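You operate a simulated robot arm through the tools that you are given. There is no shell and no other tool.

You are at the controls of a simulated robot arm. One attempt, no reset.

TASK
Put things in order on the folding table. At the end: the red cap cartridge stands where the gold tall silencer stood; the grease tin stands where the red cap cartridge stood; the white flush bottle (marked "HEAD FLUSH") stands where the black corner guard stood; the gold tall silencer stands where the white flush bottle stood; the black corner guard is in the blue tote; whatever was shut is shut again. Leave all else as you found it, and nothing knocked over. Set down upright: black corner guard.

The check looks at the end state, three seconds after you hand in, the way a careful person would. Anything else that was tipped, shoved, dropped, spilled or broken makes it a failure. A push-on lid holds only when it is set on centred and level and pressed home; a screw cap is set on level and turned clockwise until tight.

THE ROBOT
A 7-joint arm with a two-finger parallel gripper, fixed in place. Base frame: the origin is at the foot of the arm, x ahead of it, y to its left, z up; the work surface is at about z = 0.74. Lengths are in m, angles in rad, forces in N, time in s.
With the tool pointing down near the work surface it reaches from about 0.3 to 0.68 m from the base axis. Its first joint turns from -1.152 to 1.152 rad. Payload 1.57 kg.
Tool frame: the origin (TCP) lies between the finger pads and is the grasp point; the fingertips stand 0.03 m ahead of it; z points along the fingers, y is the line along which they close. Largest opening 0.11 m; finger width 0.024, thickness 0.012; the body of the gripper, 0.048 by 0.112 m, starts 0.078 m behind the TCP.
Orientation is told as [roll, pitch, yaw] about the base's x, y, z axes, in that order, counted from this pose: with the fingers straight down and closing along the base's y, the tool's x points along the base's -x, its y along +y and its z along -z.

THE INTERFACE
- The arm moves only by the tool step_arm. Its argument "motion" is one flat list of numbers, 7 for each row, row after row: the shift along the tool's x, y, z in m, then the turn, a rotation vector about the tool's x, y, z in rad, then the gripper command, from -1 (shut) to 1 (fully open), values between in proportion. In form: [dx, dy, dz, rx, ry, rz, jaw, dx, dy, dz, rx, ry, rz, jaw, ...]. A call has 1 to 20 rows; each row shifts and turns the commanded pose from where the row before left it, along the tool's axes as they then stand. Rows are played at 5 a second. More than 0.05 m and 0.15 rad between two rows, or a gripper value outside its range, and nothing of the call is played. Where a pose cannot be reached the arm comes as near as it can. A force on the tool above 40 N (or 10 N above the force at the start of the call, whichever is more), or a blocked arm, ends the call early, and 0.2 s more pass. The fingers move at their own pace (about 0.108 m/s each) and stop on an object; they squeeze with about 21 N. The grip force told is the motor's: it shows also when the fingers shut on nothing. Time passes only in rows, and 0.2 s behind the last, so rows that do not move let the fingers close. It gives the time, the measured TCP pose, the force on the tool (base axes), the opening and the grip force at its end, in the units of the frame above (readings bear some noise), with the torque about the TCP (base axes, N m) and any sound that the robot's microphone picked up.
- Cameras (640 x 400 px; columns grow to the right, rows downward): "scene" is fixed at [0.1625, -0.4036, 1.3836]; the picture's right is [0.74, -0.67, 0.00], its down [-0.51, -0.56, -0.65] and it looks along [0.44, 0.48, -0.76] (base axes); focal length 369 px, centre (320, 200). "wrist" rides on the gripper at [0.07, 0.016, -0.141] in the tool frame; the picture's right is [-0.23, 0.97, 0.00], its down [-0.86, -0.20, -0.48] and it looks along [-0.47, -0.11, 0.88] (tool axes); focal length 222 px, centre (320, 200). There is no depth. A picture from a camera that has moved, and an enlarged one, comes with that camera's place and axes in the base frame and with its lens.
- get_image(camera): a new picture of that camera. No time passes.
- close_up(camera, box): a new picture of the part [left, top, right, bottom] of that camera's present view, enlarged. No time passes.
- finish_job(): hands the job in; it is judged then, once.

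Nothing tells you positions but the pictures and the camera data. Unless the task says otherwise, let go and move clear before handing in.

The tools are called after "Emit:" as a command line: name --argument value ..., lists and objects as JSON in quotes. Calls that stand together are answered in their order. step_arm: Moves the arm, as the interface text tells. Its arguments: {"type":"object","properties":{"motion":{"type":"array"}},"required":["motion"]} The other tools are called the same way: get_image (camera) takes a picture; close_up (camera, box) takes an enlarged picture of a part of a camera's view; finish_job () hands the job in.

At the start:

```text
time_s: 0.0
tcp_pos: [0.3327, -0.1036, 1.0737]
orientation: [0.001, 0.0, 0.001]
force: [0.1, 0.6, 0.5]
torque: [0.02, -0.02, 0.02]
gripper_width: 0.1102
gripper_force: 0.2
```

scene: 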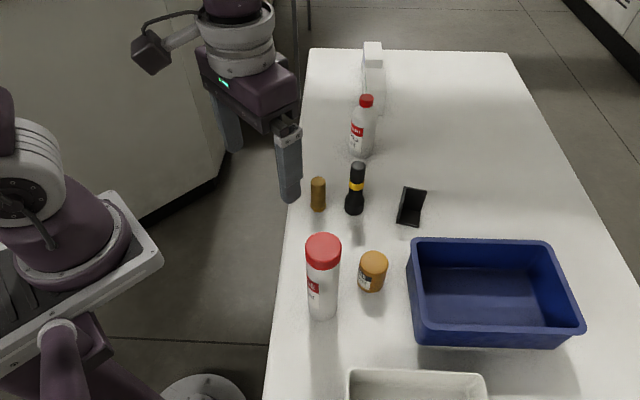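
wrist: 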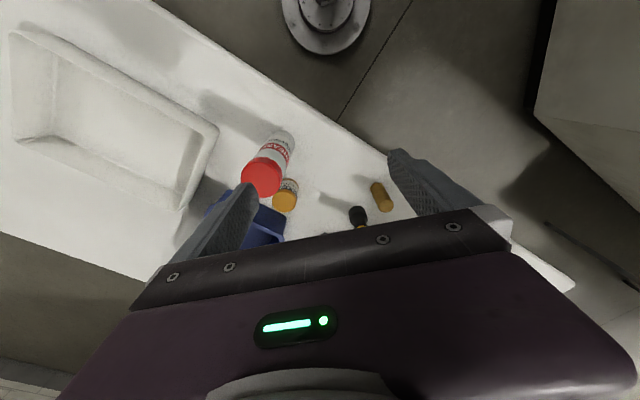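

I see a table with several bottles, a small gold cylinder, a dark bottle with a yellow band, a black corner guard, an orange tin, a blue tote and a white tray. I'll look closer to identify each one before I move anything.

Emit:
close_up --camera "scene" --box '[280, 140, 440, 240]'

Emit:
close_up --camera "scene" --box '[280, 220, 440, 320]'

Emit:
close_up --camera "scene" --box '[300, 30, 460, 130]'

Emit:
close_up --camera "scene" --box '[340, 220, 640, 400]'

Emit:
close_up --camera "wrist" --box '[200, 100, 440, 250]'

```text
4.00 times, centred on (360, 190) of scene
camera zoom: at [0.1625, -0.4036, 1.3836], right [0.74, -0.67, 0.0], down [-0.51, -0.56, -0.65], along [0.44, 0.48, -0.76], focal length 1474 px, centre (160, 240)
```

zoom: 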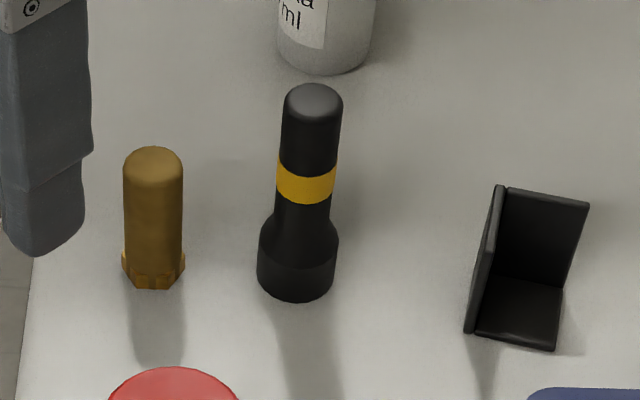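

```text
4.00 times, centred on (360, 270) of scene
camera zoom: at [0.1625, -0.4036, 1.3836], right [0.74, -0.67, 0.0], down [-0.51, -0.56, -0.65], along [0.44, 0.48, -0.76], focal length 1474 px, centre (160, -80)
```

zoom: 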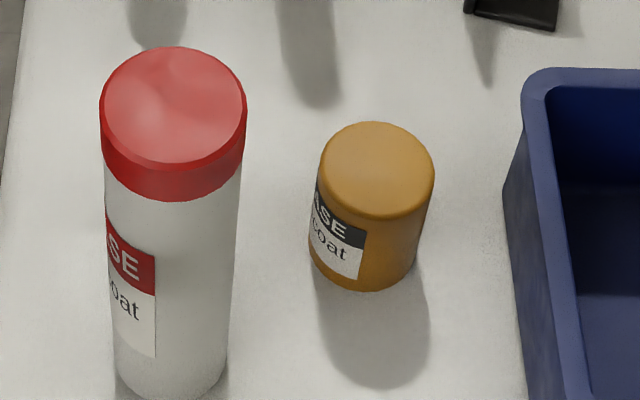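

```text
4.00 times, centred on (380, 80) of scene
camera zoom: at [0.1625, -0.4036, 1.3836], right [0.74, -0.67, 0.0], down [-0.51, -0.56, -0.65], along [0.44, 0.48, -0.76], focal length 1474 px, centre (80, 680)
```

zoom: 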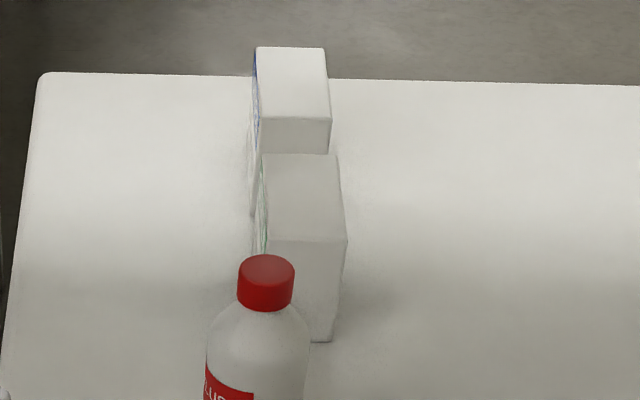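

```text
2.13 times, centred on (490, 310) of scene
camera zoom: at [0.1625, -0.4036, 1.3836], right [0.74, -0.67, 0.0], down [-0.51, -0.56, -0.65], along [0.44, 0.48, -0.76], focal length 786 px, centre (-43, -35)
```

zoom: 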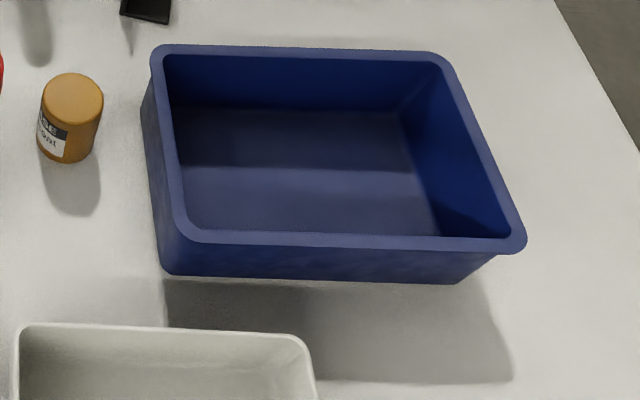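

```text
2.67 times, centred on (320, 175) of wrist
camera zoom: at [0.2627, -0.0885, 1.2155], right [0.23, 0.97, 0.0], down [0.86, -0.2, 0.48], along [0.47, -0.11, -0.88], focal length 592 px, centre (320, 267)
```

zoom: 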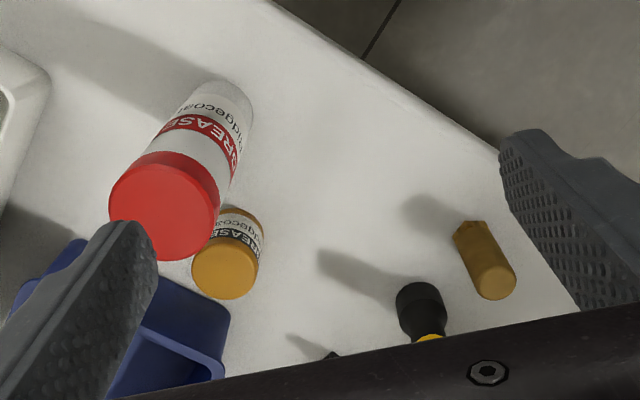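

The cartridge (white body, red cap), the orange tin and the brass silencer are all identifiable, and the flush bottle stands further out. I'll zoom in on the flush bottle, the corner guard and the cartridge base to get better positions.

Emit:
close_up --camera "scene" --box '[324, 85, 404, 165]'

Emit:
close_up --camera "scene" --box '[380, 175, 444, 239]'

Emit:
close_up --camera "scene" --box '[280, 225, 400, 335]'

Emit:
close_up --camera "scene" --box '[290, 150, 390, 220]'

Emit:
close_up --camera "scene" --box '[120, 0, 340, 210]'

```text
5.00 times, centred on (364, 125) of scene
camera zoom: at [0.1625, -0.4036, 1.3836], right [0.74, -0.67, 0.0], down [-0.51, -0.56, -0.65], along [0.44, 0.48, -0.76], focal length 1843 px, centre (100, 575)
```

zoom: 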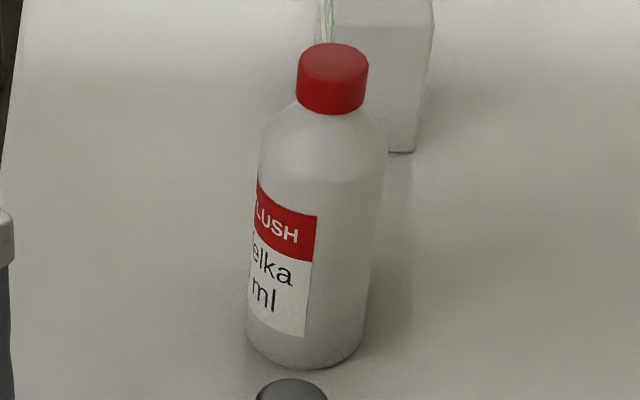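

```text
6.25 times, centred on (412, 207) of scene
camera zoom: at [0.1625, -0.4036, 1.3836], right [0.74, -0.67, 0.0], down [-0.51, -0.56, -0.65], along [0.44, 0.48, -0.76], focal length 2304 px, centre (-255, 156)
```

zoom: 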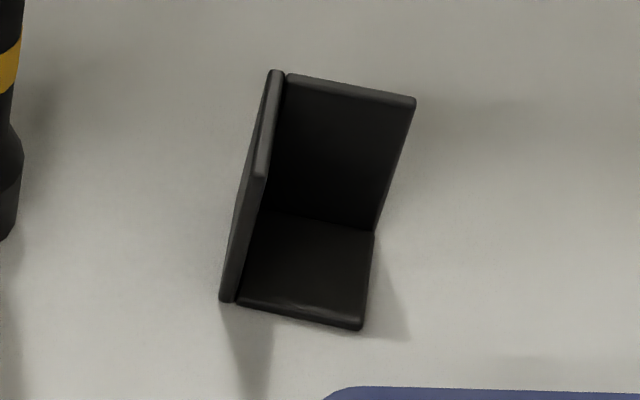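

```text
3.64 times, centred on (340, 280) of scene
camera zoom: at [0.1625, -0.4036, 1.3836], right [0.74, -0.67, 0.0], down [-0.51, -0.56, -0.65], along [0.44, 0.48, -0.76], focal length 1340 px, centre (247, -91)
```

zoom: 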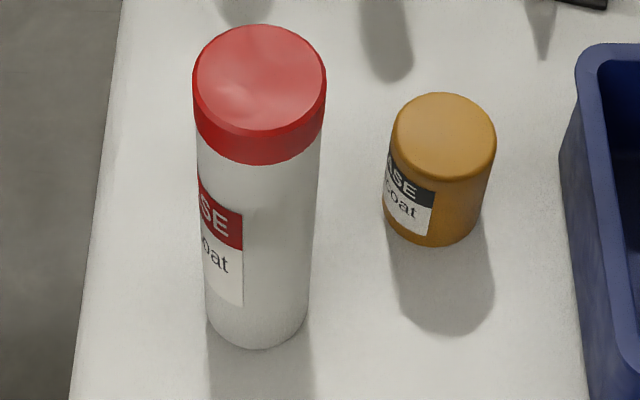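

```text
5.71 times, centred on (340, 185) of scene
camera zoom: at [0.1625, -0.4036, 1.3836], right [0.74, -0.67, 0.0], down [-0.51, -0.56, -0.65], along [0.44, 0.48, -0.76], focal length 2106 px, centre (206, 286)
```

zoom: 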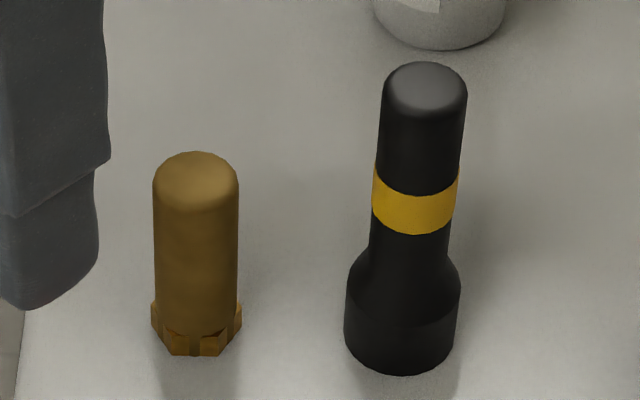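

```text
1.90 times, centred on (230, 105) of scene
camera zoom: at [0.1625, -0.4036, 1.3836], right [0.74, -0.67, 0.0], down [-0.51, -0.56, -0.65], along [0.44, 0.48, -0.76], focal length 702 px, centre (491, 381)
```

zoom: 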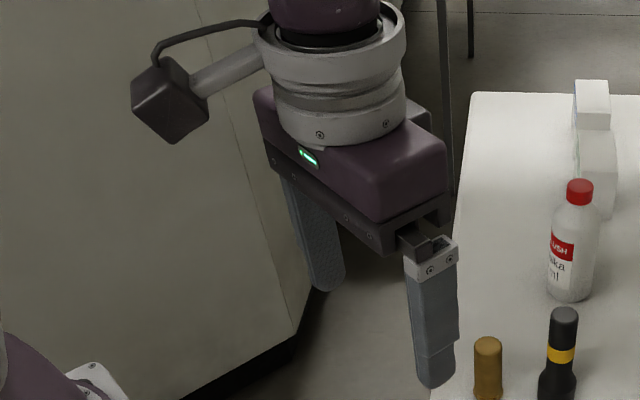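

Estimated positions: guard about (0.64, -0.165), flush bottle about (0.725, 0.06), which is far out, gold silencer (0.518, -0.005), cartridge (0.36, -0.19) and tin (0.47, -0.215). The order will be guard, flush bottle, silencer, cartridge, tin. First I'll move high above the guard and view it from the wrist.

Emit:
step_arm --motion '[-0.0374, -0.0054, 0.0092, 0, 0, 0, 1, -0.0374, -0.0054, 0.0092, 0, 0, 0, 1, -0.0374, -0.0054, 0.0092, 0, 0, 0, 1, -0.0374, -0.0054, 0.0092, 0, 0, 0, 1, -0.0374, -0.0054, 0.0092, 0, 0, 0, 1, -0.0374, -0.0054, 0.0092, 0, 0, 0, 1, -0.0374, -0.0054, 0.0092, 0, 0, 0, 1, -0.0374, -0.0054, 0.0092, 0, 0, 0, 1, 0, 0, 0, 0, 0, -0.1428, 1, 0, 0, 0, 0, 0, -0.1428, 1, 0, 0, 0, 0, 0, -0.1428, 1, 0, 0, 0, 0, 0, -0.1428, 1, 0, 0, 0, 0, 0, 0, 1]'

Emit:
get_image --camera "wrist"

Emit:
get_image --camera "scene"

```text
time_s: 2.8
tcp_pos: [0.632, -0.1466, 0.9986]
orientation: [0.0, 0.0, 0.572]
force: [-0.1, 0.0, 0.5]
torque: [0.0, -0.02, 0.05]
gripper_width: 0.1101
gripper_force: 0.1
```

```text
taken
camera wrist: at [0.5639, -0.1727, 1.1408], right [-0.34, 0.94, 0.0], down [0.83, 0.3, 0.48], along [0.45, 0.16, -0.88], focal length 222 px, centre (320, 200)
```

wrist: 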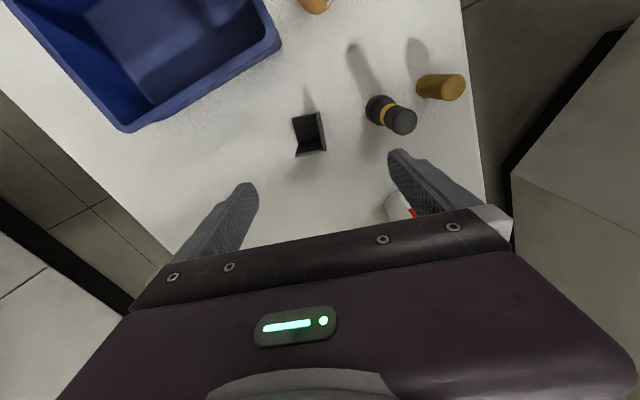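

```text
taken
```

scene: 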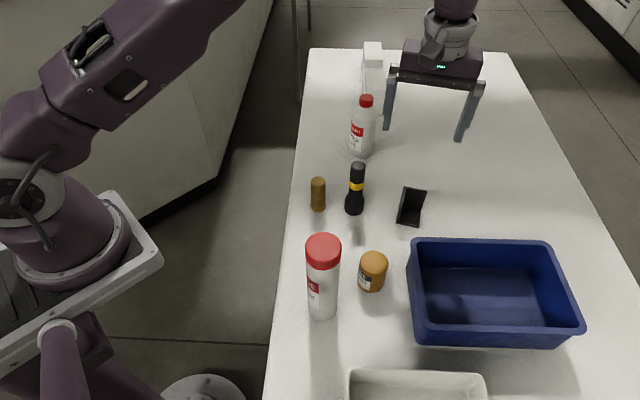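

The pose was reached exactly, and the guard is in view. I'll zoom in to check its geometry and the tote's.

Emit:
close_up --camera "wrist" --box '[260, 80, 356, 176]'

Emit:
close_up --camera "wrist" --box '[340, 50, 480, 150]'

Emit:
close_up --camera "wrist" --box '[0, 0, 300, 150]'

```text
4.17 times, centred on (308, 128) of wrist
camera zoom: at [0.5639, -0.1727, 1.1408], right [-0.34, 0.94, 0.0], down [0.83, 0.3, 0.48], along [0.45, 0.16, -0.88], focal length 926 px, centre (370, 500)
```

zoom: 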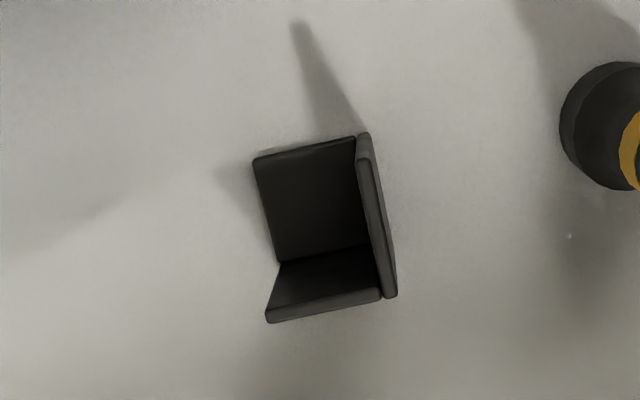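

```text
4.00 times, centred on (410, 100) of wrist
camera zoom: at [0.5639, -0.1727, 1.1408], right [-0.34, 0.94, 0.0], down [0.83, 0.3, 0.48], along [0.45, 0.16, -0.88], focal length 888 px, centre (-40, 600)
```

zoom: 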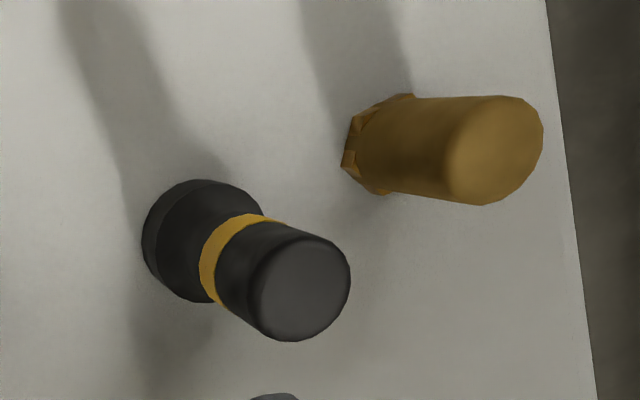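

```text
2.13 times, centred on (150, 75) of wrist
camera zoom: at [0.5639, -0.1727, 1.1408], right [-0.34, 0.94, 0.0], down [0.83, 0.3, 0.48], along [0.45, 0.16, -0.88], focal length 474 px, centre (683, 467)
```

zoom: 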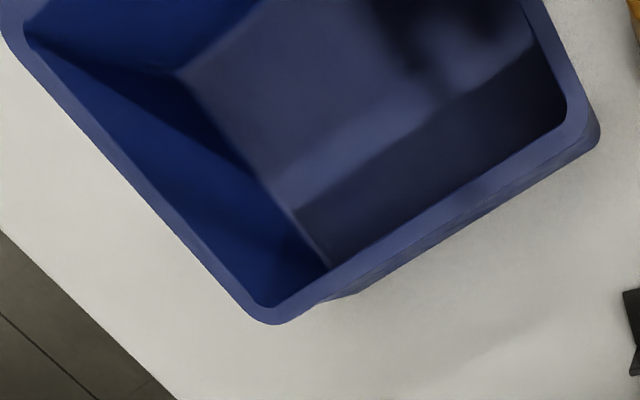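

The wrist view agrees with the scene view: the guard's left wall is centred near (0.629, -0.149), with its normal at yaw 0.56. I'll narrow the jaws, centre over that wall, descend part way and check.

Emit:
step_arm --motion '[0.0045, -0.0003, 0.03, 0, 0, 0.01, -0.09, 0, 0, 0.03, 0, 0, 0, -0.09, 0, 0, 0.03, 0, 0, 0, -0.09, 0, 0, 0.03, 0, 0, 0, -0.09, 0, 0, 0.02, 0, 0, 0, -0.09, 0, 0, 0, 0, 0, 0, -0.09]'

Emit:
get_image --camera "wrist"

Emit:
close_up --camera "scene" --box '[360, 140, 480, 240]'

```text
time_s: 4.2
tcp_pos: [0.6298, -0.1473, 0.8593]
orientation: [0.0, 0.0, 0.56]
force: [0.5, 0.1, -0.5]
torque: [-0.01, 0.01, 0.0]
gripper_width: 0.0502
gripper_force: 0.0
```

```text
taken
camera wrist: at [0.5613, -0.1717, 1.0019], right [-0.33, 0.95, 0.0], down [0.83, 0.29, 0.48], along [0.45, 0.16, -0.88], focal length 222 px, centre (320, 200)
```

wrist: 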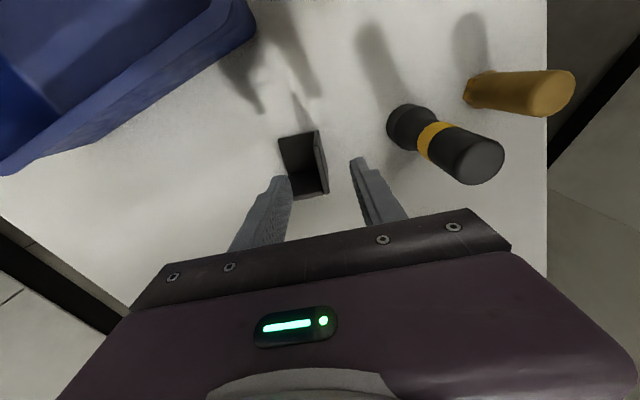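

```text
4.00 times, centred on (420, 190) of scene
camera zoom: at [0.1625, -0.4036, 1.3836], right [0.74, -0.67, 0.0], down [-0.51, -0.56, -0.65], along [0.44, 0.48, -0.76], focal length 1474 px, centre (-80, 240)
```

zoom: 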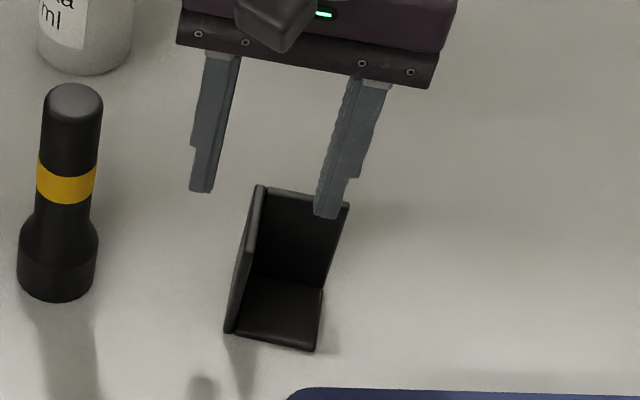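

The guard's wall sits between the fingers. I'll descend the rest of the way and close on it.

Emit:
step_arm --motion '[0.0023, -0.001, 0.02, 0, 0, 0, -0.09, 0, 0, 0.02, 0, 0, 0, -0.09, 0, 0, 0.015, 0, 0, 0, -0.09, 0, 0, 0.012, 0, 0, 0, -0.09, 0, 0, 0, 0, 0, 0, -0.09]'

Emit:
get_image --camera "wrist"

Emit:
close_up --camera "scene" --box '[360, 140, 480, 240]'

```text
time_s: 5.4
tcp_pos: [0.6269, -0.1519, 0.7938]
orientation: [-0.002, 0.001, 0.559]
force: [0.8, 0.4, -0.2]
torque: [0.01, 0.02, 0.03]
gripper_width: 0.0502
gripper_force: 0.0
```

```text
taken
camera wrist: at [0.5593, -0.1768, 0.9355], right [-0.33, 0.95, 0.0], down [0.83, 0.29, 0.48], along [0.45, 0.16, -0.88], focal length 222 px, centre (320, 200)
```

wrist: 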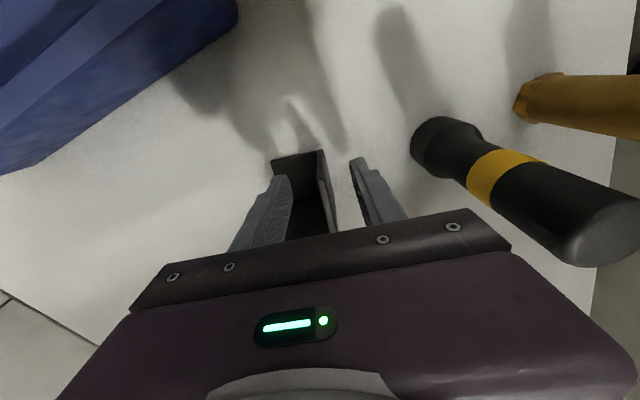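

```text
4.00 times, centred on (420, 190) of scene
camera zoom: at [0.1625, -0.4036, 1.3836], right [0.74, -0.67, 0.0], down [-0.51, -0.56, -0.65], along [0.44, 0.48, -0.76], focal length 1474 px, centre (-80, 240)
```

zoom: 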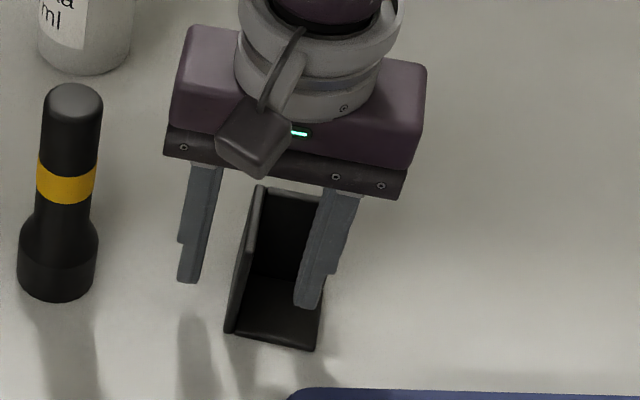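

Emit:
step_arm --motion '[0, 0, 0, 0, 0, 0, -0.5, 0, 0, 0, 0, 0, 0, -0.75, 0, 0, 0, 0, 0, 0, -0.9, 0, 0, 0, 0, 0, 0, -1, 0, 0, 0, 0, 0, 0, -1]'

Emit:
get_image --camera "wrist"

Emit:
close_up --camera "scene" --box '[360, 140, 480, 240]'

```text
time_s: 6.6
tcp_pos: [0.6278, -0.1517, 0.7934]
orientation: [0.001, 0.0, 0.561]
force: [-0.6, 0.2, -0.4]
torque: [0.01, 0.0, -0.01]
gripper_width: 0.0054
gripper_force: 21.7
```

```text
taken
camera wrist: at [0.5592, -0.1767, 0.9356], right [-0.33, 0.95, 0.0], down [0.83, 0.29, 0.48], along [0.45, 0.16, -0.88], focal length 222 px, centre (320, 200)
```

wrist: 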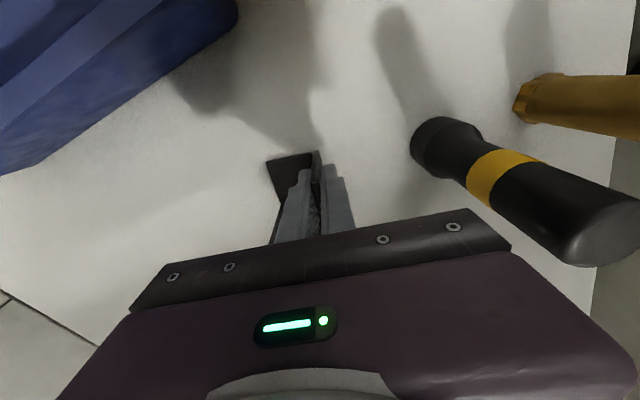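

```text
4.00 times, centred on (420, 190) of scene
camera zoom: at [0.1625, -0.4036, 1.3836], right [0.74, -0.67, 0.0], down [-0.51, -0.56, -0.65], along [0.44, 0.48, -0.76], focal length 1474 px, centre (-80, 240)
```

zoom: 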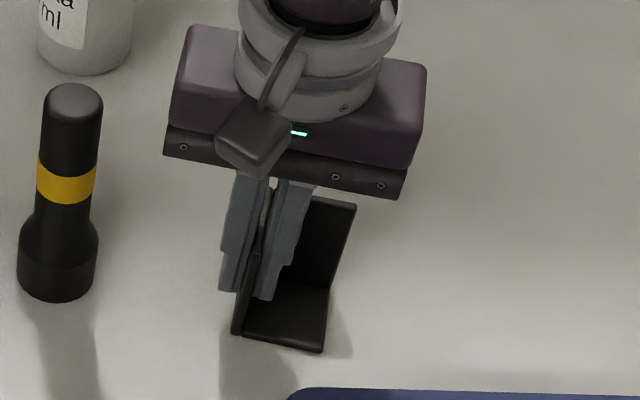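

The guard is gripped (width 5.4 mm). I'll lift it and carry it over the blue tote, whose centre is about (0.57, -0.375) with its rim near z 0.835.

Emit:
step_arm --motion '[0, 0, -0.02, 0, 0, 0, -1, 0, 0, -0.03, 0, 0, 0, -1, 0, 0, -0.035, 0, 0, 0, -1, 0, 0, -0.035, 0, 0, 0, -1, 0, 0, -0.03, 0, 0, 0, -1, 0.0289, -0.0213, 0, 0, 0, 0, -1, 0.0289, -0.0213, 0, 0, 0, 0, -1, 0.0289, -0.0213, 0, 0, 0, 0, -1, 0.0289, -0.0213, 0, 0, 0, 0, -1, 0.0289, -0.0213, 0, 0, 0, 0, -1, 0.0289, -0.0213, 0, 0, 0, 0, -1, 0, 0, 0, 0, 0, 0, -1, 0, 0, 0, 0, 0, 0, -1]'

Emit:
get_image --camera "wrist"

Emit:
get_image --camera "scene"

```text
time_s: 9.4
tcp_pos: [0.5481, -0.3515, 0.941]
orientation: [0.001, -0.001, 0.562]
force: [-0.2, -0.1, -0.4]
torque: [0.0, 0.0, 0.01]
gripper_width: 0.0053
gripper_force: 21.2
```

```text
taken
camera wrist: at [0.4804, -0.3757, 1.0826], right [-0.33, 0.95, 0.0], down [0.83, 0.29, 0.48], along [0.45, 0.16, -0.88], focal length 222 px, centre (320, 200)
```

wrist: 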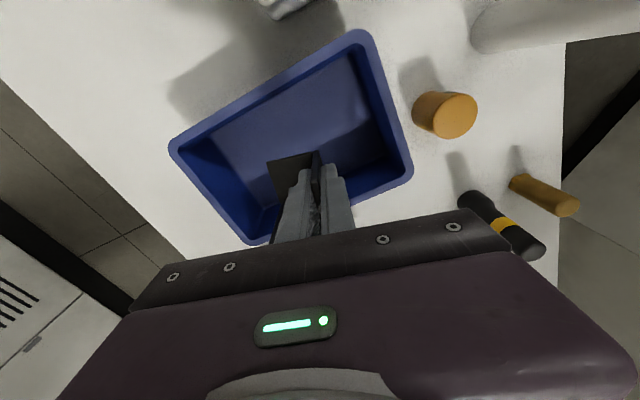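

```text
taken
```

scene: 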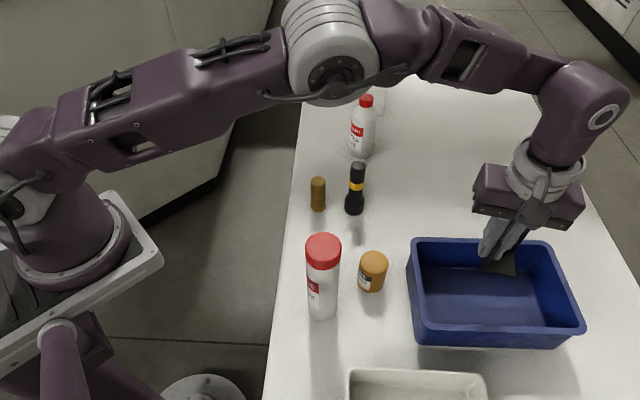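

Emit:
close_up --camera "wrist" --box '[150, 10, 430, 260]'

Emit:
close_up --camera "scene" --box '[390, 150, 610, 360]'

```text
1.60 times, centred on (290, 135) of wrist
camera zoom: at [0.4804, -0.3757, 1.0826], right [-0.33, 0.95, 0.0], down [0.83, 0.29, 0.48], along [0.45, 0.16, -0.88], focal length 355 px, centre (368, 304)
```

zoom: 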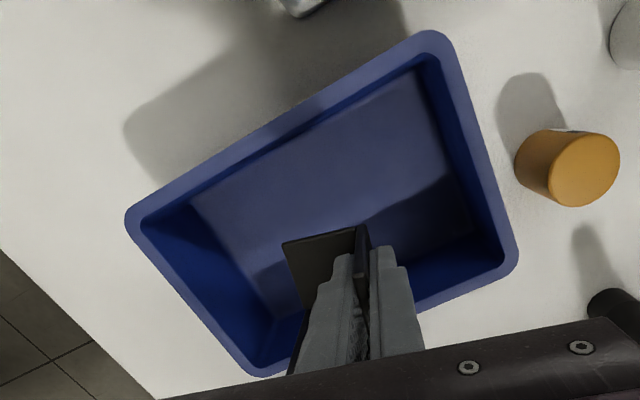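

```text
1.90 times, centred on (500, 255) of scene
camera zoom: at [0.1625, -0.4036, 1.3836], right [0.74, -0.67, 0.0], down [-0.51, -0.56, -0.65], along [0.44, 0.48, -0.76], focal length 702 px, centre (-23, 95)
```

zoom: 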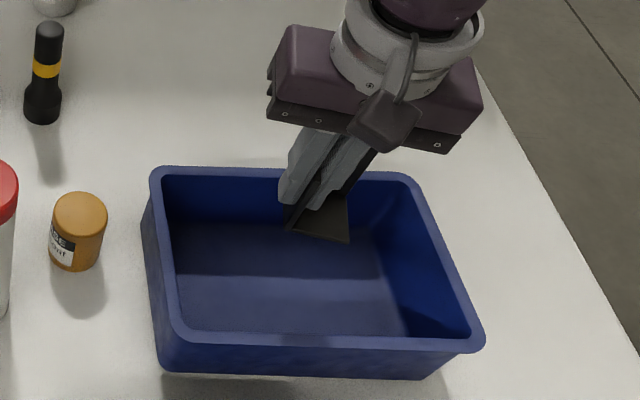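

The guard is centred over the tote floor. I'll lower it to just above the floor, then feel for contact in small steps.

Emit:
step_arm --motion '[0, 0, 0.03, 0, 0, 0, -1, 0, 0, 0.03, 0, 0, 0, -1, 0, 0, 0.03, 0, 0, 0, -1, 0, 0, 0.025, 0, 0, 0, -1, 0, 0, 0.015, 0, 0, 0, -1, 0, 0, 0, 0, 0, 0, -1, 0, 0, 0, 0, 0, 0, -1]'

Emit:
close_up --camera "scene" --box '[390, 150, 610, 360]'

Emit:
close_up --camera "wrist" --box '[150, 10, 430, 260]'

```text
time_s: 11.0
tcp_pos: [0.5472, -0.3518, 0.812]
orientation: [0.001, -0.001, 0.56]
force: [0.2, -0.2, 0.1]
torque: [0.01, 0.02, -0.02]
gripper_width: 0.0052
gripper_force: 20.9
```

```text
1.90 times, centred on (500, 255) of scene
camera zoom: at [0.1625, -0.4036, 1.3836], right [0.74, -0.67, 0.0], down [-0.51, -0.56, -0.65], along [0.44, 0.48, -0.76], focal length 702 px, centre (-23, 95)
```

zoom: 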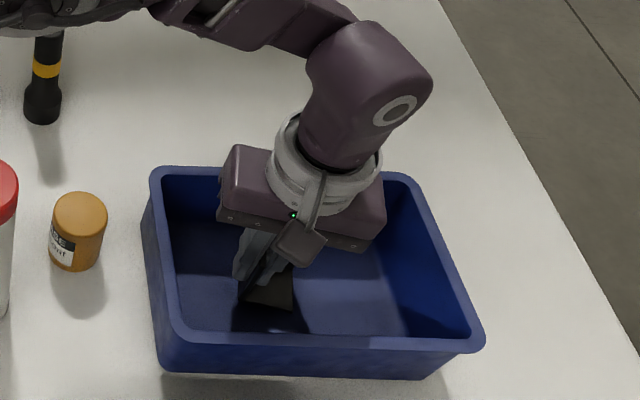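

```text
1.60 times, centred on (290, 135) of wrist
camera zoom: at [0.4798, -0.3761, 0.9533], right [-0.33, 0.95, 0.0], down [0.83, 0.29, 0.48], along [0.45, 0.16, -0.88], focal length 355 px, centre (368, 304)
```

zoom: 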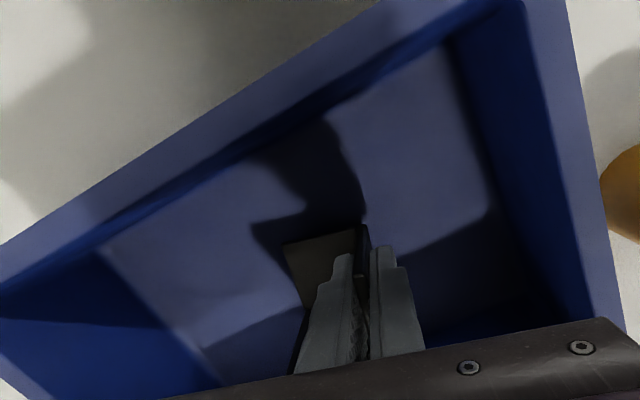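

Emit:
step_arm --motion '[0, 0, 0.004, 0, 0, 0, -1, 0, 0, 0.003, 0, 0, 0, -1, 0, 0, 0, 0, 0, 0, -1]'

Emit:
step_arm --motion '[0, 0, 0.002, 0, 0, 0, -1, 0, 0, 0, 0, 0, 0, -1]'

Emit:
step_arm --motion '[0, 0, 0.002, 0, 0, 0, -1, 0, 0, 0, 0, 0, 0, -1]'

```text
time_s: 11.8
tcp_pos: [0.5486, -0.3516, 0.8062]
orientation: [-0.001, -0.002, 0.561]
force: [0.2, -1.0, -0.8]
torque: [-0.02, 0.04, 0.0]
gripper_width: 0.0052
gripper_force: 20.9
```

```text
time_s: 12.4
tcp_pos: [0.5473, -0.3518, 0.8035]
orientation: [0.0, 0.0, 0.559]
force: [-0.2, 0.0, -0.4]
torque: [0.0, 0.02, 0.03]
gripper_width: 0.0053
gripper_force: 20.5
```

```text
time_s: 13.0
tcp_pos: [0.5463, -0.3517, 0.8027]
orientation: [0.001, 0.001, 0.562]
force: [-0.1, 0.3, 0.4]
torque: [0.03, 0.01, 0.0]
gripper_width: 0.0054
gripper_force: 21.1
```

Emit:
step_arm --motion '[0, 0, 0.002, 0, 0, 0, -1, 0, 0, 0, 0, 0, 0, -1]'

Emit:
close_up --camera "wrist" --box '[210, 100, 370, 250]'

Emit:
close_up --camera "scene" --box '[440, 210, 540, 310]'

```text
time_s: 13.6
tcp_pos: [0.5478, -0.3514, 0.8021]
orientation: [-0.002, 0.0, 0.562]
force: [-0.3, 0.9, -0.1]
torque: [-0.02, 0.0, -0.01]
gripper_width: 0.0051
gripper_force: 21.2
```

```text
2.67 times, centred on (290, 175) of wrist
camera zoom: at [0.4799, -0.3767, 0.9424], right [-0.33, 0.95, 0.0], down [0.83, 0.29, 0.48], along [0.45, 0.16, -0.88], focal length 592 px, centre (400, 267)
```

zoom: 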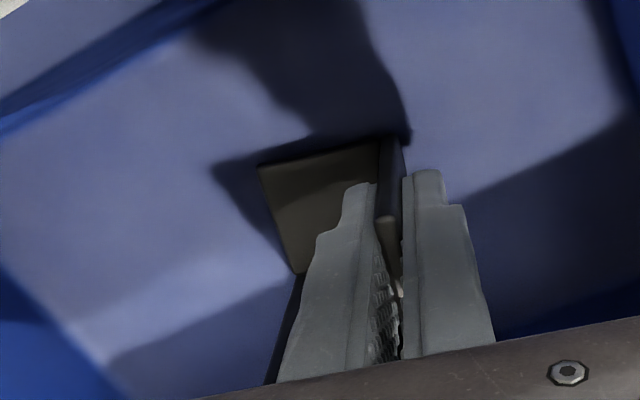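

```text
4.00 times, centred on (490, 260) of scene
camera zoom: at [0.1625, -0.4036, 1.3836], right [0.74, -0.67, 0.0], down [-0.51, -0.56, -0.65], along [0.44, 0.48, -0.76], focal length 1474 px, centre (-360, -40)
```

zoom: 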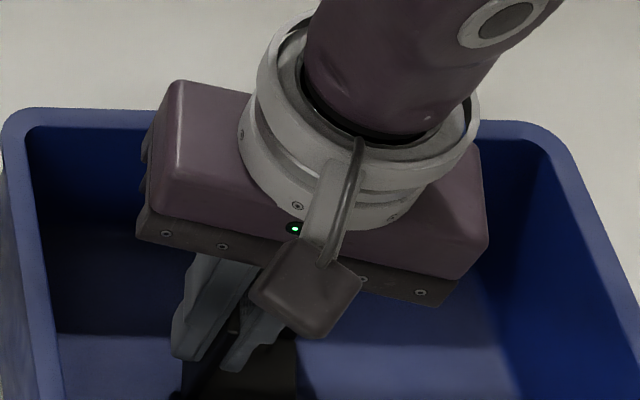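

Emit:
step_arm --motion '[0, 0, 0.002, 0, 0, 0, -1, 0, 0, 0, 0, 0, 0, -1, 0, 0, 0, 0, 0, 0, -1]'

Emit:
step_arm --motion '[0, 0, 0.002, 0, 0, 0, -1, 0, 0, 0, 0, 0, 0, -1, 0, 0, 0, 0, 0, 0, -1]'

Emit:
close_up --camera "wrist" --box '[210, 100, 370, 250]'

```text
time_s: 14.4
tcp_pos: [0.547, -0.3511, 0.7978]
orientation: [-0.003, 0.001, 0.56]
force: [-1.3, 2.8, 9.3]
torque: [0.09, -0.08, 0.02]
gripper_width: 0.0052
gripper_force: 21.3
```

```text
time_s: 15.2
tcp_pos: [0.5482, -0.3521, 0.7967]
orientation: [-0.001, 0.001, 0.561]
force: [-3.2, 2.6, 16.2]
torque: [0.03, 0.05, -0.06]
gripper_width: 0.0052
gripper_force: 21.1
```

```text
2.67 times, centred on (290, 175) of wrist
camera zoom: at [0.4802, -0.3771, 0.9386], right [-0.33, 0.95, 0.0], down [0.83, 0.29, 0.48], along [0.45, 0.16, -0.88], focal length 592 px, centre (400, 267)
```

zoom: 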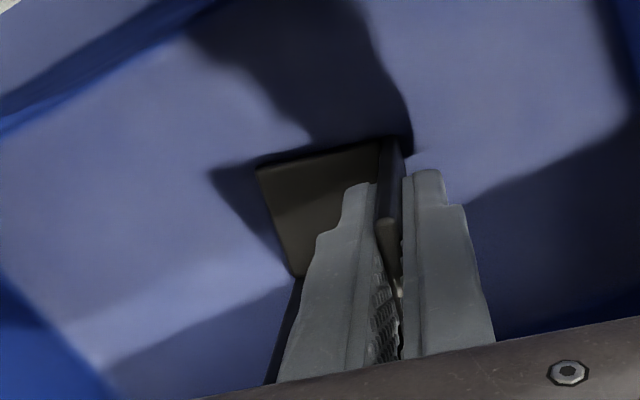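

The guard is on the tote floor; I feel about 16 N of upward force. I'll ease off, open a little, check and retreat straight up.

Emit:
step_arm --motion '[0, 0, -0.002, 0, 0, 0, -1, 0, 0, 0, 0, 0, 0, -0.85, 0, 0, 0, 0, 0, 0, -0.6, 0, 0, 0, 0, 0, 0, -0.4, 0, 0, 0, 0, 0, 0, -0.4]'

Emit:
close_up --camera "wrist" --box '[210, 100, 370, 250]'

```text
time_s: 16.4
tcp_pos: [0.547, -0.352, 0.799]
orientation: [0.001, -0.001, 0.561]
force: [0.2, -0.2, -1.1]
torque: [0.04, 0.01, -0.02]
gripper_width: 0.0332
gripper_force: 0.0
```

```text
2.67 times, centred on (290, 175) of wrist
camera zoom: at [0.4796, -0.3768, 0.9403], right [-0.33, 0.95, 0.0], down [0.83, 0.29, 0.48], along [0.45, 0.16, -0.88], focal length 592 px, centre (400, 267)
```

zoom: 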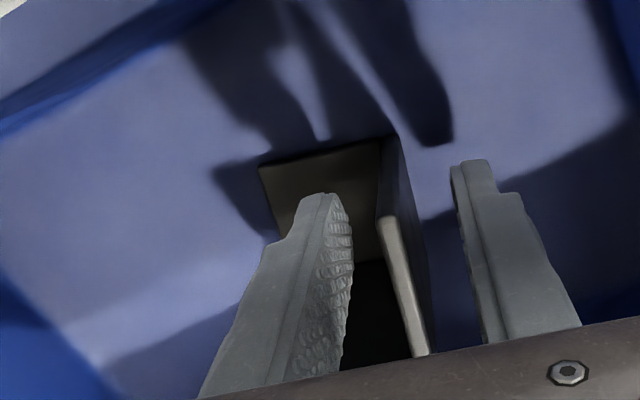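

The guard stands free in the tote. I'll retreat upward and look at the result.

Emit:
step_arm --motion '[0, 0, -0.015, 0, 0, 0, -0.4, 0, 0, -0.03, 0, 0, 0, -0.4, 0, 0, -0.04, 0, 0, 0, -0.4, 0, 0, -0.04, 0, 0, 0, -0.4, 0, 0, -0.045, 0, 0, 0, -0.4, 0, 0, -0.045, 0, 0, 0, -0.4, 0, 0, 0, 0, 0, 0, -0.4]'

Emit:
get_image --camera "wrist"

Emit:
get_image --camera "scene"

```text
time_s: 18.0
tcp_pos: [0.5468, -0.3506, 1.0153]
orientation: [-0.001, 0.0, 0.56]
force: [0.5, -0.2, 0.4]
torque: [0.01, 0.06, 0.02]
gripper_width: 0.0331
gripper_force: 0.1
```

```text
taken
camera wrist: at [0.4792, -0.3771, 1.1566], right [-0.33, 0.95, 0.0], down [0.83, 0.29, 0.48], along [0.45, 0.16, -0.88], focal length 222 px, centre (320, 200)
```

wrist: 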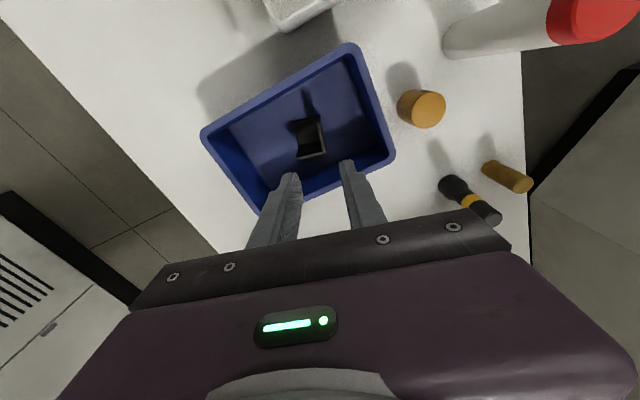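

```text
taken
```

scene: 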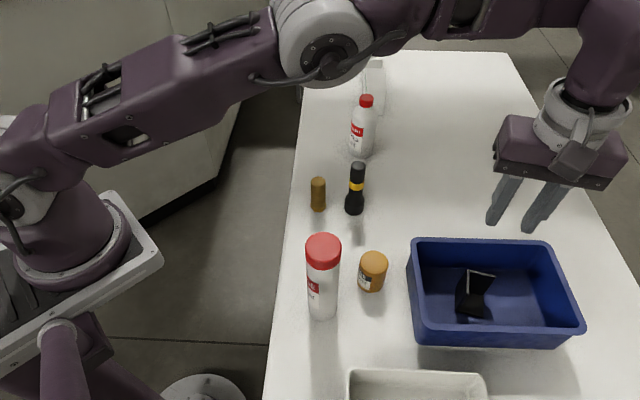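

The guard stands upright in the tote. Next is the flush bottle at about (0.725, 0.059). I'll swing over towards it, high up, and test the reach with the tool tilted outward.

Emit:
step_arm --motion '[0, 0, 0, 0, 0, 0.12, 0.5, 0, 0, 0, 0, 0, 0.12, 0.5, 0, 0, 0, 0, 0, 0.12, 0.5, 0, 0, 0, 0, 0, 0.12, 0.5, -0.01167, 0.0437, -0.0039, 0, 0, 0, 0.8, -0.01167, 0.0437, -0.0039, 0, 0, 0, 0.8, -0.01167, 0.0437, -0.0039, 0, 0, 0, 0.8, -0.01167, 0.0437, -0.0039, 0, 0, 0, 0.8, -0.01167, 0.0437, -0.0039, 0, 0, 0, 0.8, -0.01167, 0.0437, -0.0039, 0, 0, 0, 0.8, -0.01167, 0.0437, -0.0039, 0, 0, 0, 0.8, -0.01167, 0.0437, -0.0039, 0, 0, 0, 0.8, -0.01167, 0.0437, -0.0039, 0, 0, 0, 0.8, 0, 0, 0, 0, 0, 0, 0.8]'

Emit:
get_image --camera "wrist"

Emit:
get_image --camera "scene"

```text
time_s: 21.0
tcp_pos: [0.6195, 0.0486, 1.0479]
orientation: [0.0, -0.001, 0.081]
force: [0.0, -0.5, -0.4]
torque: [-0.01, -0.02, 0.02]
gripper_width: 0.0987
gripper_force: 0.2
```

```text
taken
camera wrist: at [0.5493, 0.0584, 1.1888], right [0.15, 0.99, 0.0], down [0.87, -0.13, 0.48], along [0.47, -0.07, -0.88], focal length 222 px, centre (320, 200)
```

wrist: 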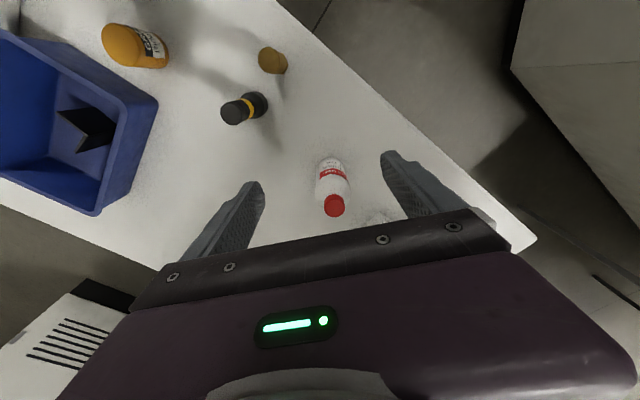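

```text
taken
```

scene: 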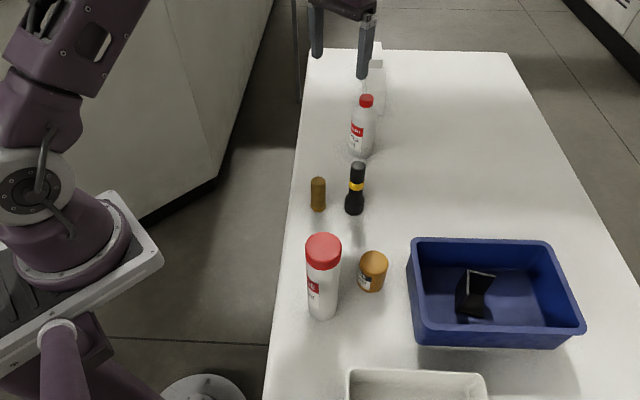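

Emit:
close_up --camera "wrist" --box '[290, 140, 380, 230]'

Emit:
close_up --camera "wrist" --box '[200, 30, 320, 140]'

```text
4.44 times, centred on (335, 185) of wrist
camera zoom: at [0.5493, 0.0584, 1.1888], right [0.15, 0.99, 0.0], down [0.87, -0.13, 0.48], along [0.47, -0.07, -0.88], focal length 987 px, centre (253, 267)
```

zoom: 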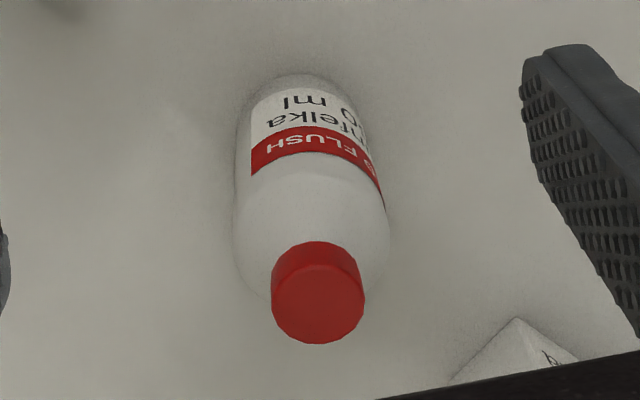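

```text
3.64 times, centred on (260, 85) of wrist
camera zoom: at [0.5493, 0.0584, 1.1888], right [0.15, 0.99, 0.0], down [0.87, -0.13, 0.48], along [0.47, -0.07, -0.88], focal length 808 px, centre (538, 618)
```

zoom: 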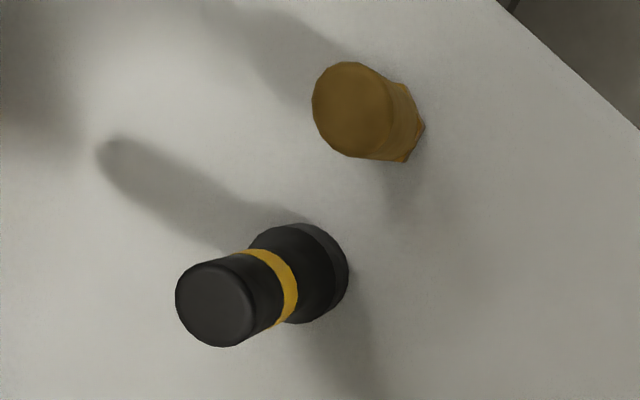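

The flush bottle reads about (0.723, 0.055) from the wrist. I'll tilt the tool 0.3 rad outward and move over it, still high, to see whether that reach works.

Emit:
step_arm --motion '[0, 0, 0, 0, -0.15, 0, 0.8, 0, 0, 0, 0, -0.15, 0, 0.8, -0.0248, -0.0005, 0.00766, 0, 0, 0, 0.8, -0.0248, -0.0005, 0.00766, 0, 0, 0, 0.8, -0.0248, -0.0005, 0.00766, 0, 0, 0, 0.8, -0.0248, -0.0005, 0.00766, 0, 0, 0, 0.8, 0, 0, 0, 0, 0, 0, 0.8, 0, 0, 0, 0, 0, 0, 0.8]'

Emit:
get_image --camera "wrist"

Emit:
get_image --camera "scene"

```text
time_s: 22.8
tcp_pos: [0.7238, 0.0549, 1.0477]
orientation: [0.001, -0.299, 0.081]
force: [0.3, -0.4, -0.2]
torque: [-0.01, 0.0, 0.0]
gripper_width: 0.0989
gripper_force: 0.0
```

```text
taken
camera wrist: at [0.6148, 0.0615, 1.1617], right [0.14, 0.99, 0.07], down [0.69, -0.14, 0.71], along [0.71, -0.05, -0.7], focal length 222 px, centre (320, 200)
```

wrist: 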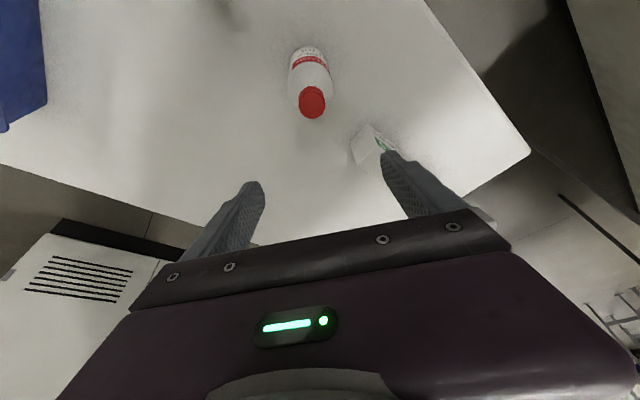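

```text
taken
```

scene: 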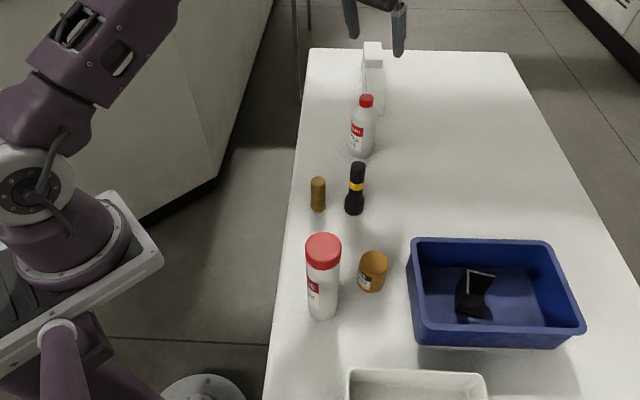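

Reach is fine at this height. I'll descend until the fingertips are just above the bottle cap and check alignment.

Emit:
step_arm --motion '[0.00962, 0, 0.0311, 0, 0, 0, 0.8, 0.00962, 0, 0.0311, 0, 0, 0, 0.8, 0.00962, 0, 0.0311, 0, 0, 0, 0.8, 0, 0, 0, 0, 0, 0, 0.8]'

Emit:
get_image --camera "wrist"

Emit:
close_up --camera "scene" --box '[310, 10, 450, 170]'

```text
time_s: 23.8
tcp_pos: [0.7261, 0.0571, 0.9496]
orientation: [-0.001, -0.3, 0.082]
force: [-0.9, 0.0, -0.1]
torque: [-0.01, 0.04, 0.04]
gripper_width: 0.0994
gripper_force: 0.0
```

```text
taken
camera wrist: at [0.6168, 0.0623, 1.0641], right [0.14, 0.99, 0.07], down [0.69, -0.14, 0.71], along [0.71, -0.05, -0.7], focal length 222 px, centre (320, 200)
```

wrist: 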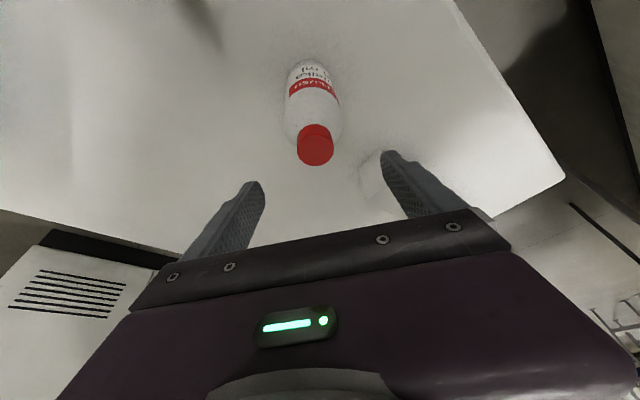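

```text
2.50 times, centred on (380, 90) of scene
camera zoom: at [0.1625, -0.4036, 1.3836], right [0.74, -0.67, 0.0], down [-0.51, -0.56, -0.65], along [0.44, 0.48, -0.76], focal length 922 px, centre (170, 475)
```

zoom: 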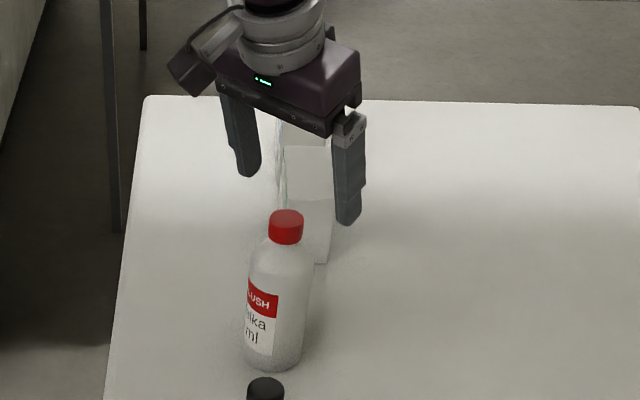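

Emit:
step_arm --motion '[0.0118, -0.0013, 0.0278, 0, 0, 0, 0.8, 0.0089, 0, 0.0287, 0, 0, 0, 0.8, 0.0059, 0, 0.0191, 0, 0, 0, 0.8, 0, 0, 0, 0, 0, 0, 0.8]'

Emit:
get_image --camera "wrist"

Emit:
close_up --camera "scene" --box '[310, 40, 430, 170]'

```text
time_s: 24.8
tcp_pos: [0.7233, 0.0546, 0.8716]
orientation: [0.001, -0.299, 0.08]
force: [1.1, 0.2, -0.3]
torque: [-0.01, -0.01, -0.01]
gripper_width: 0.099
gripper_force: 0.1
```

```text
taken
camera wrist: at [0.6138, 0.0609, 0.9858], right [0.14, 0.99, 0.07], down [0.69, -0.14, 0.71], along [0.71, -0.05, -0.7], focal length 222 px, centre (320, 200)
```

wrist: 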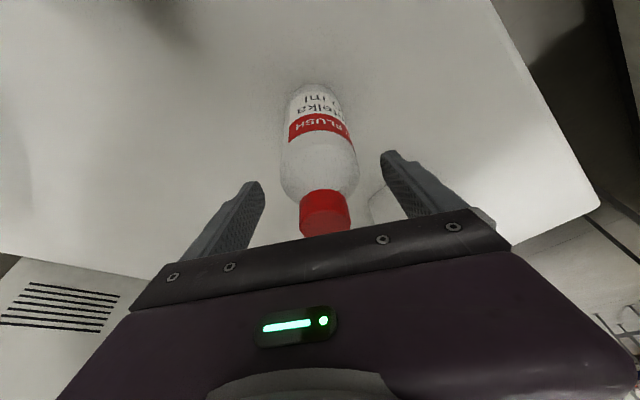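

```text
3.08 times, centred on (370, 105) of scene
camera zoom: at [0.1625, -0.4036, 1.3836], right [0.74, -0.67, 0.0], down [-0.51, -0.56, -0.65], along [0.44, 0.48, -0.76], focal length 1134 px, centre (166, 492)
```

zoom: 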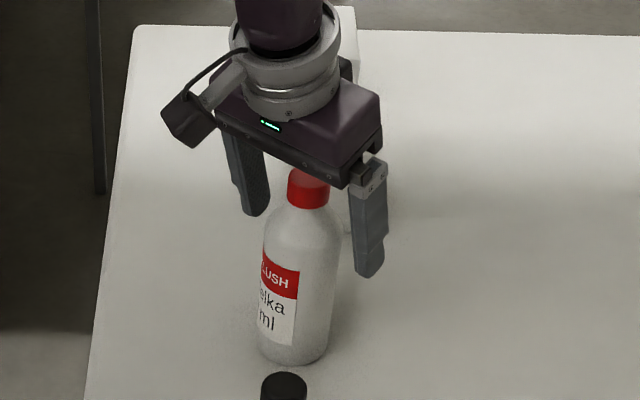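

Alignment is good. I'll descend to grasp height at z 0.83.

Emit:
step_arm --motion '[0.0059, 0, 0.0191, 0, 0, 0, 0.8, 0.0044, 0, 0.0143, 0, 0, 0, 0.8, 0.002, 0, 0.0063, 0, 0, 0, 0.8, 0, 0, 0, 0, 0, 0, 0.8]'

Emit:
get_image --camera "wrist"

Emit:
close_up --camera "scene" --box '[310, 40, 430, 170]'

```text
time_s: 25.8
tcp_pos: [0.721, 0.054, 0.8279]
orientation: [0.0, -0.3, 0.081]
force: [-0.1, 0.2, -1.4]
torque: [0.02, -0.01, -0.01]
gripper_width: 0.099
gripper_force: 0.0
```

```text
taken
camera wrist: at [0.6121, 0.0596, 0.9426], right [0.14, 0.99, 0.07], down [0.69, -0.14, 0.71], along [0.71, -0.05, -0.7], focal length 222 px, centre (320, 200)
```

wrist: 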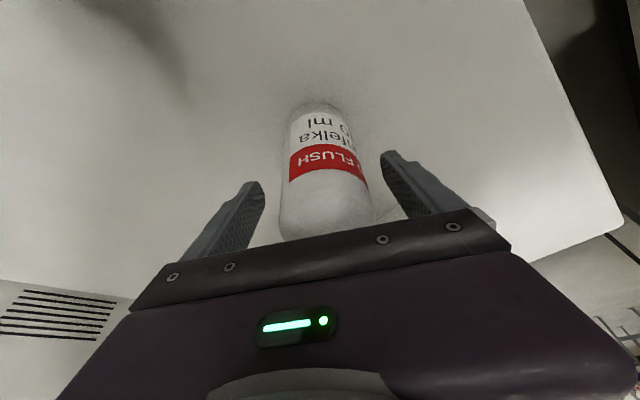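

```text
3.08 times, centred on (370, 105) of scene
camera zoom: at [0.1625, -0.4036, 1.3836], right [0.74, -0.67, 0.0], down [-0.51, -0.56, -0.65], along [0.44, 0.48, -0.76], focal length 1134 px, centre (166, 492)
```

zoom: 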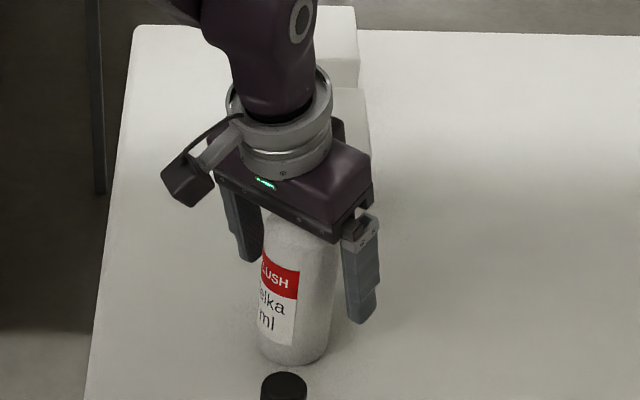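

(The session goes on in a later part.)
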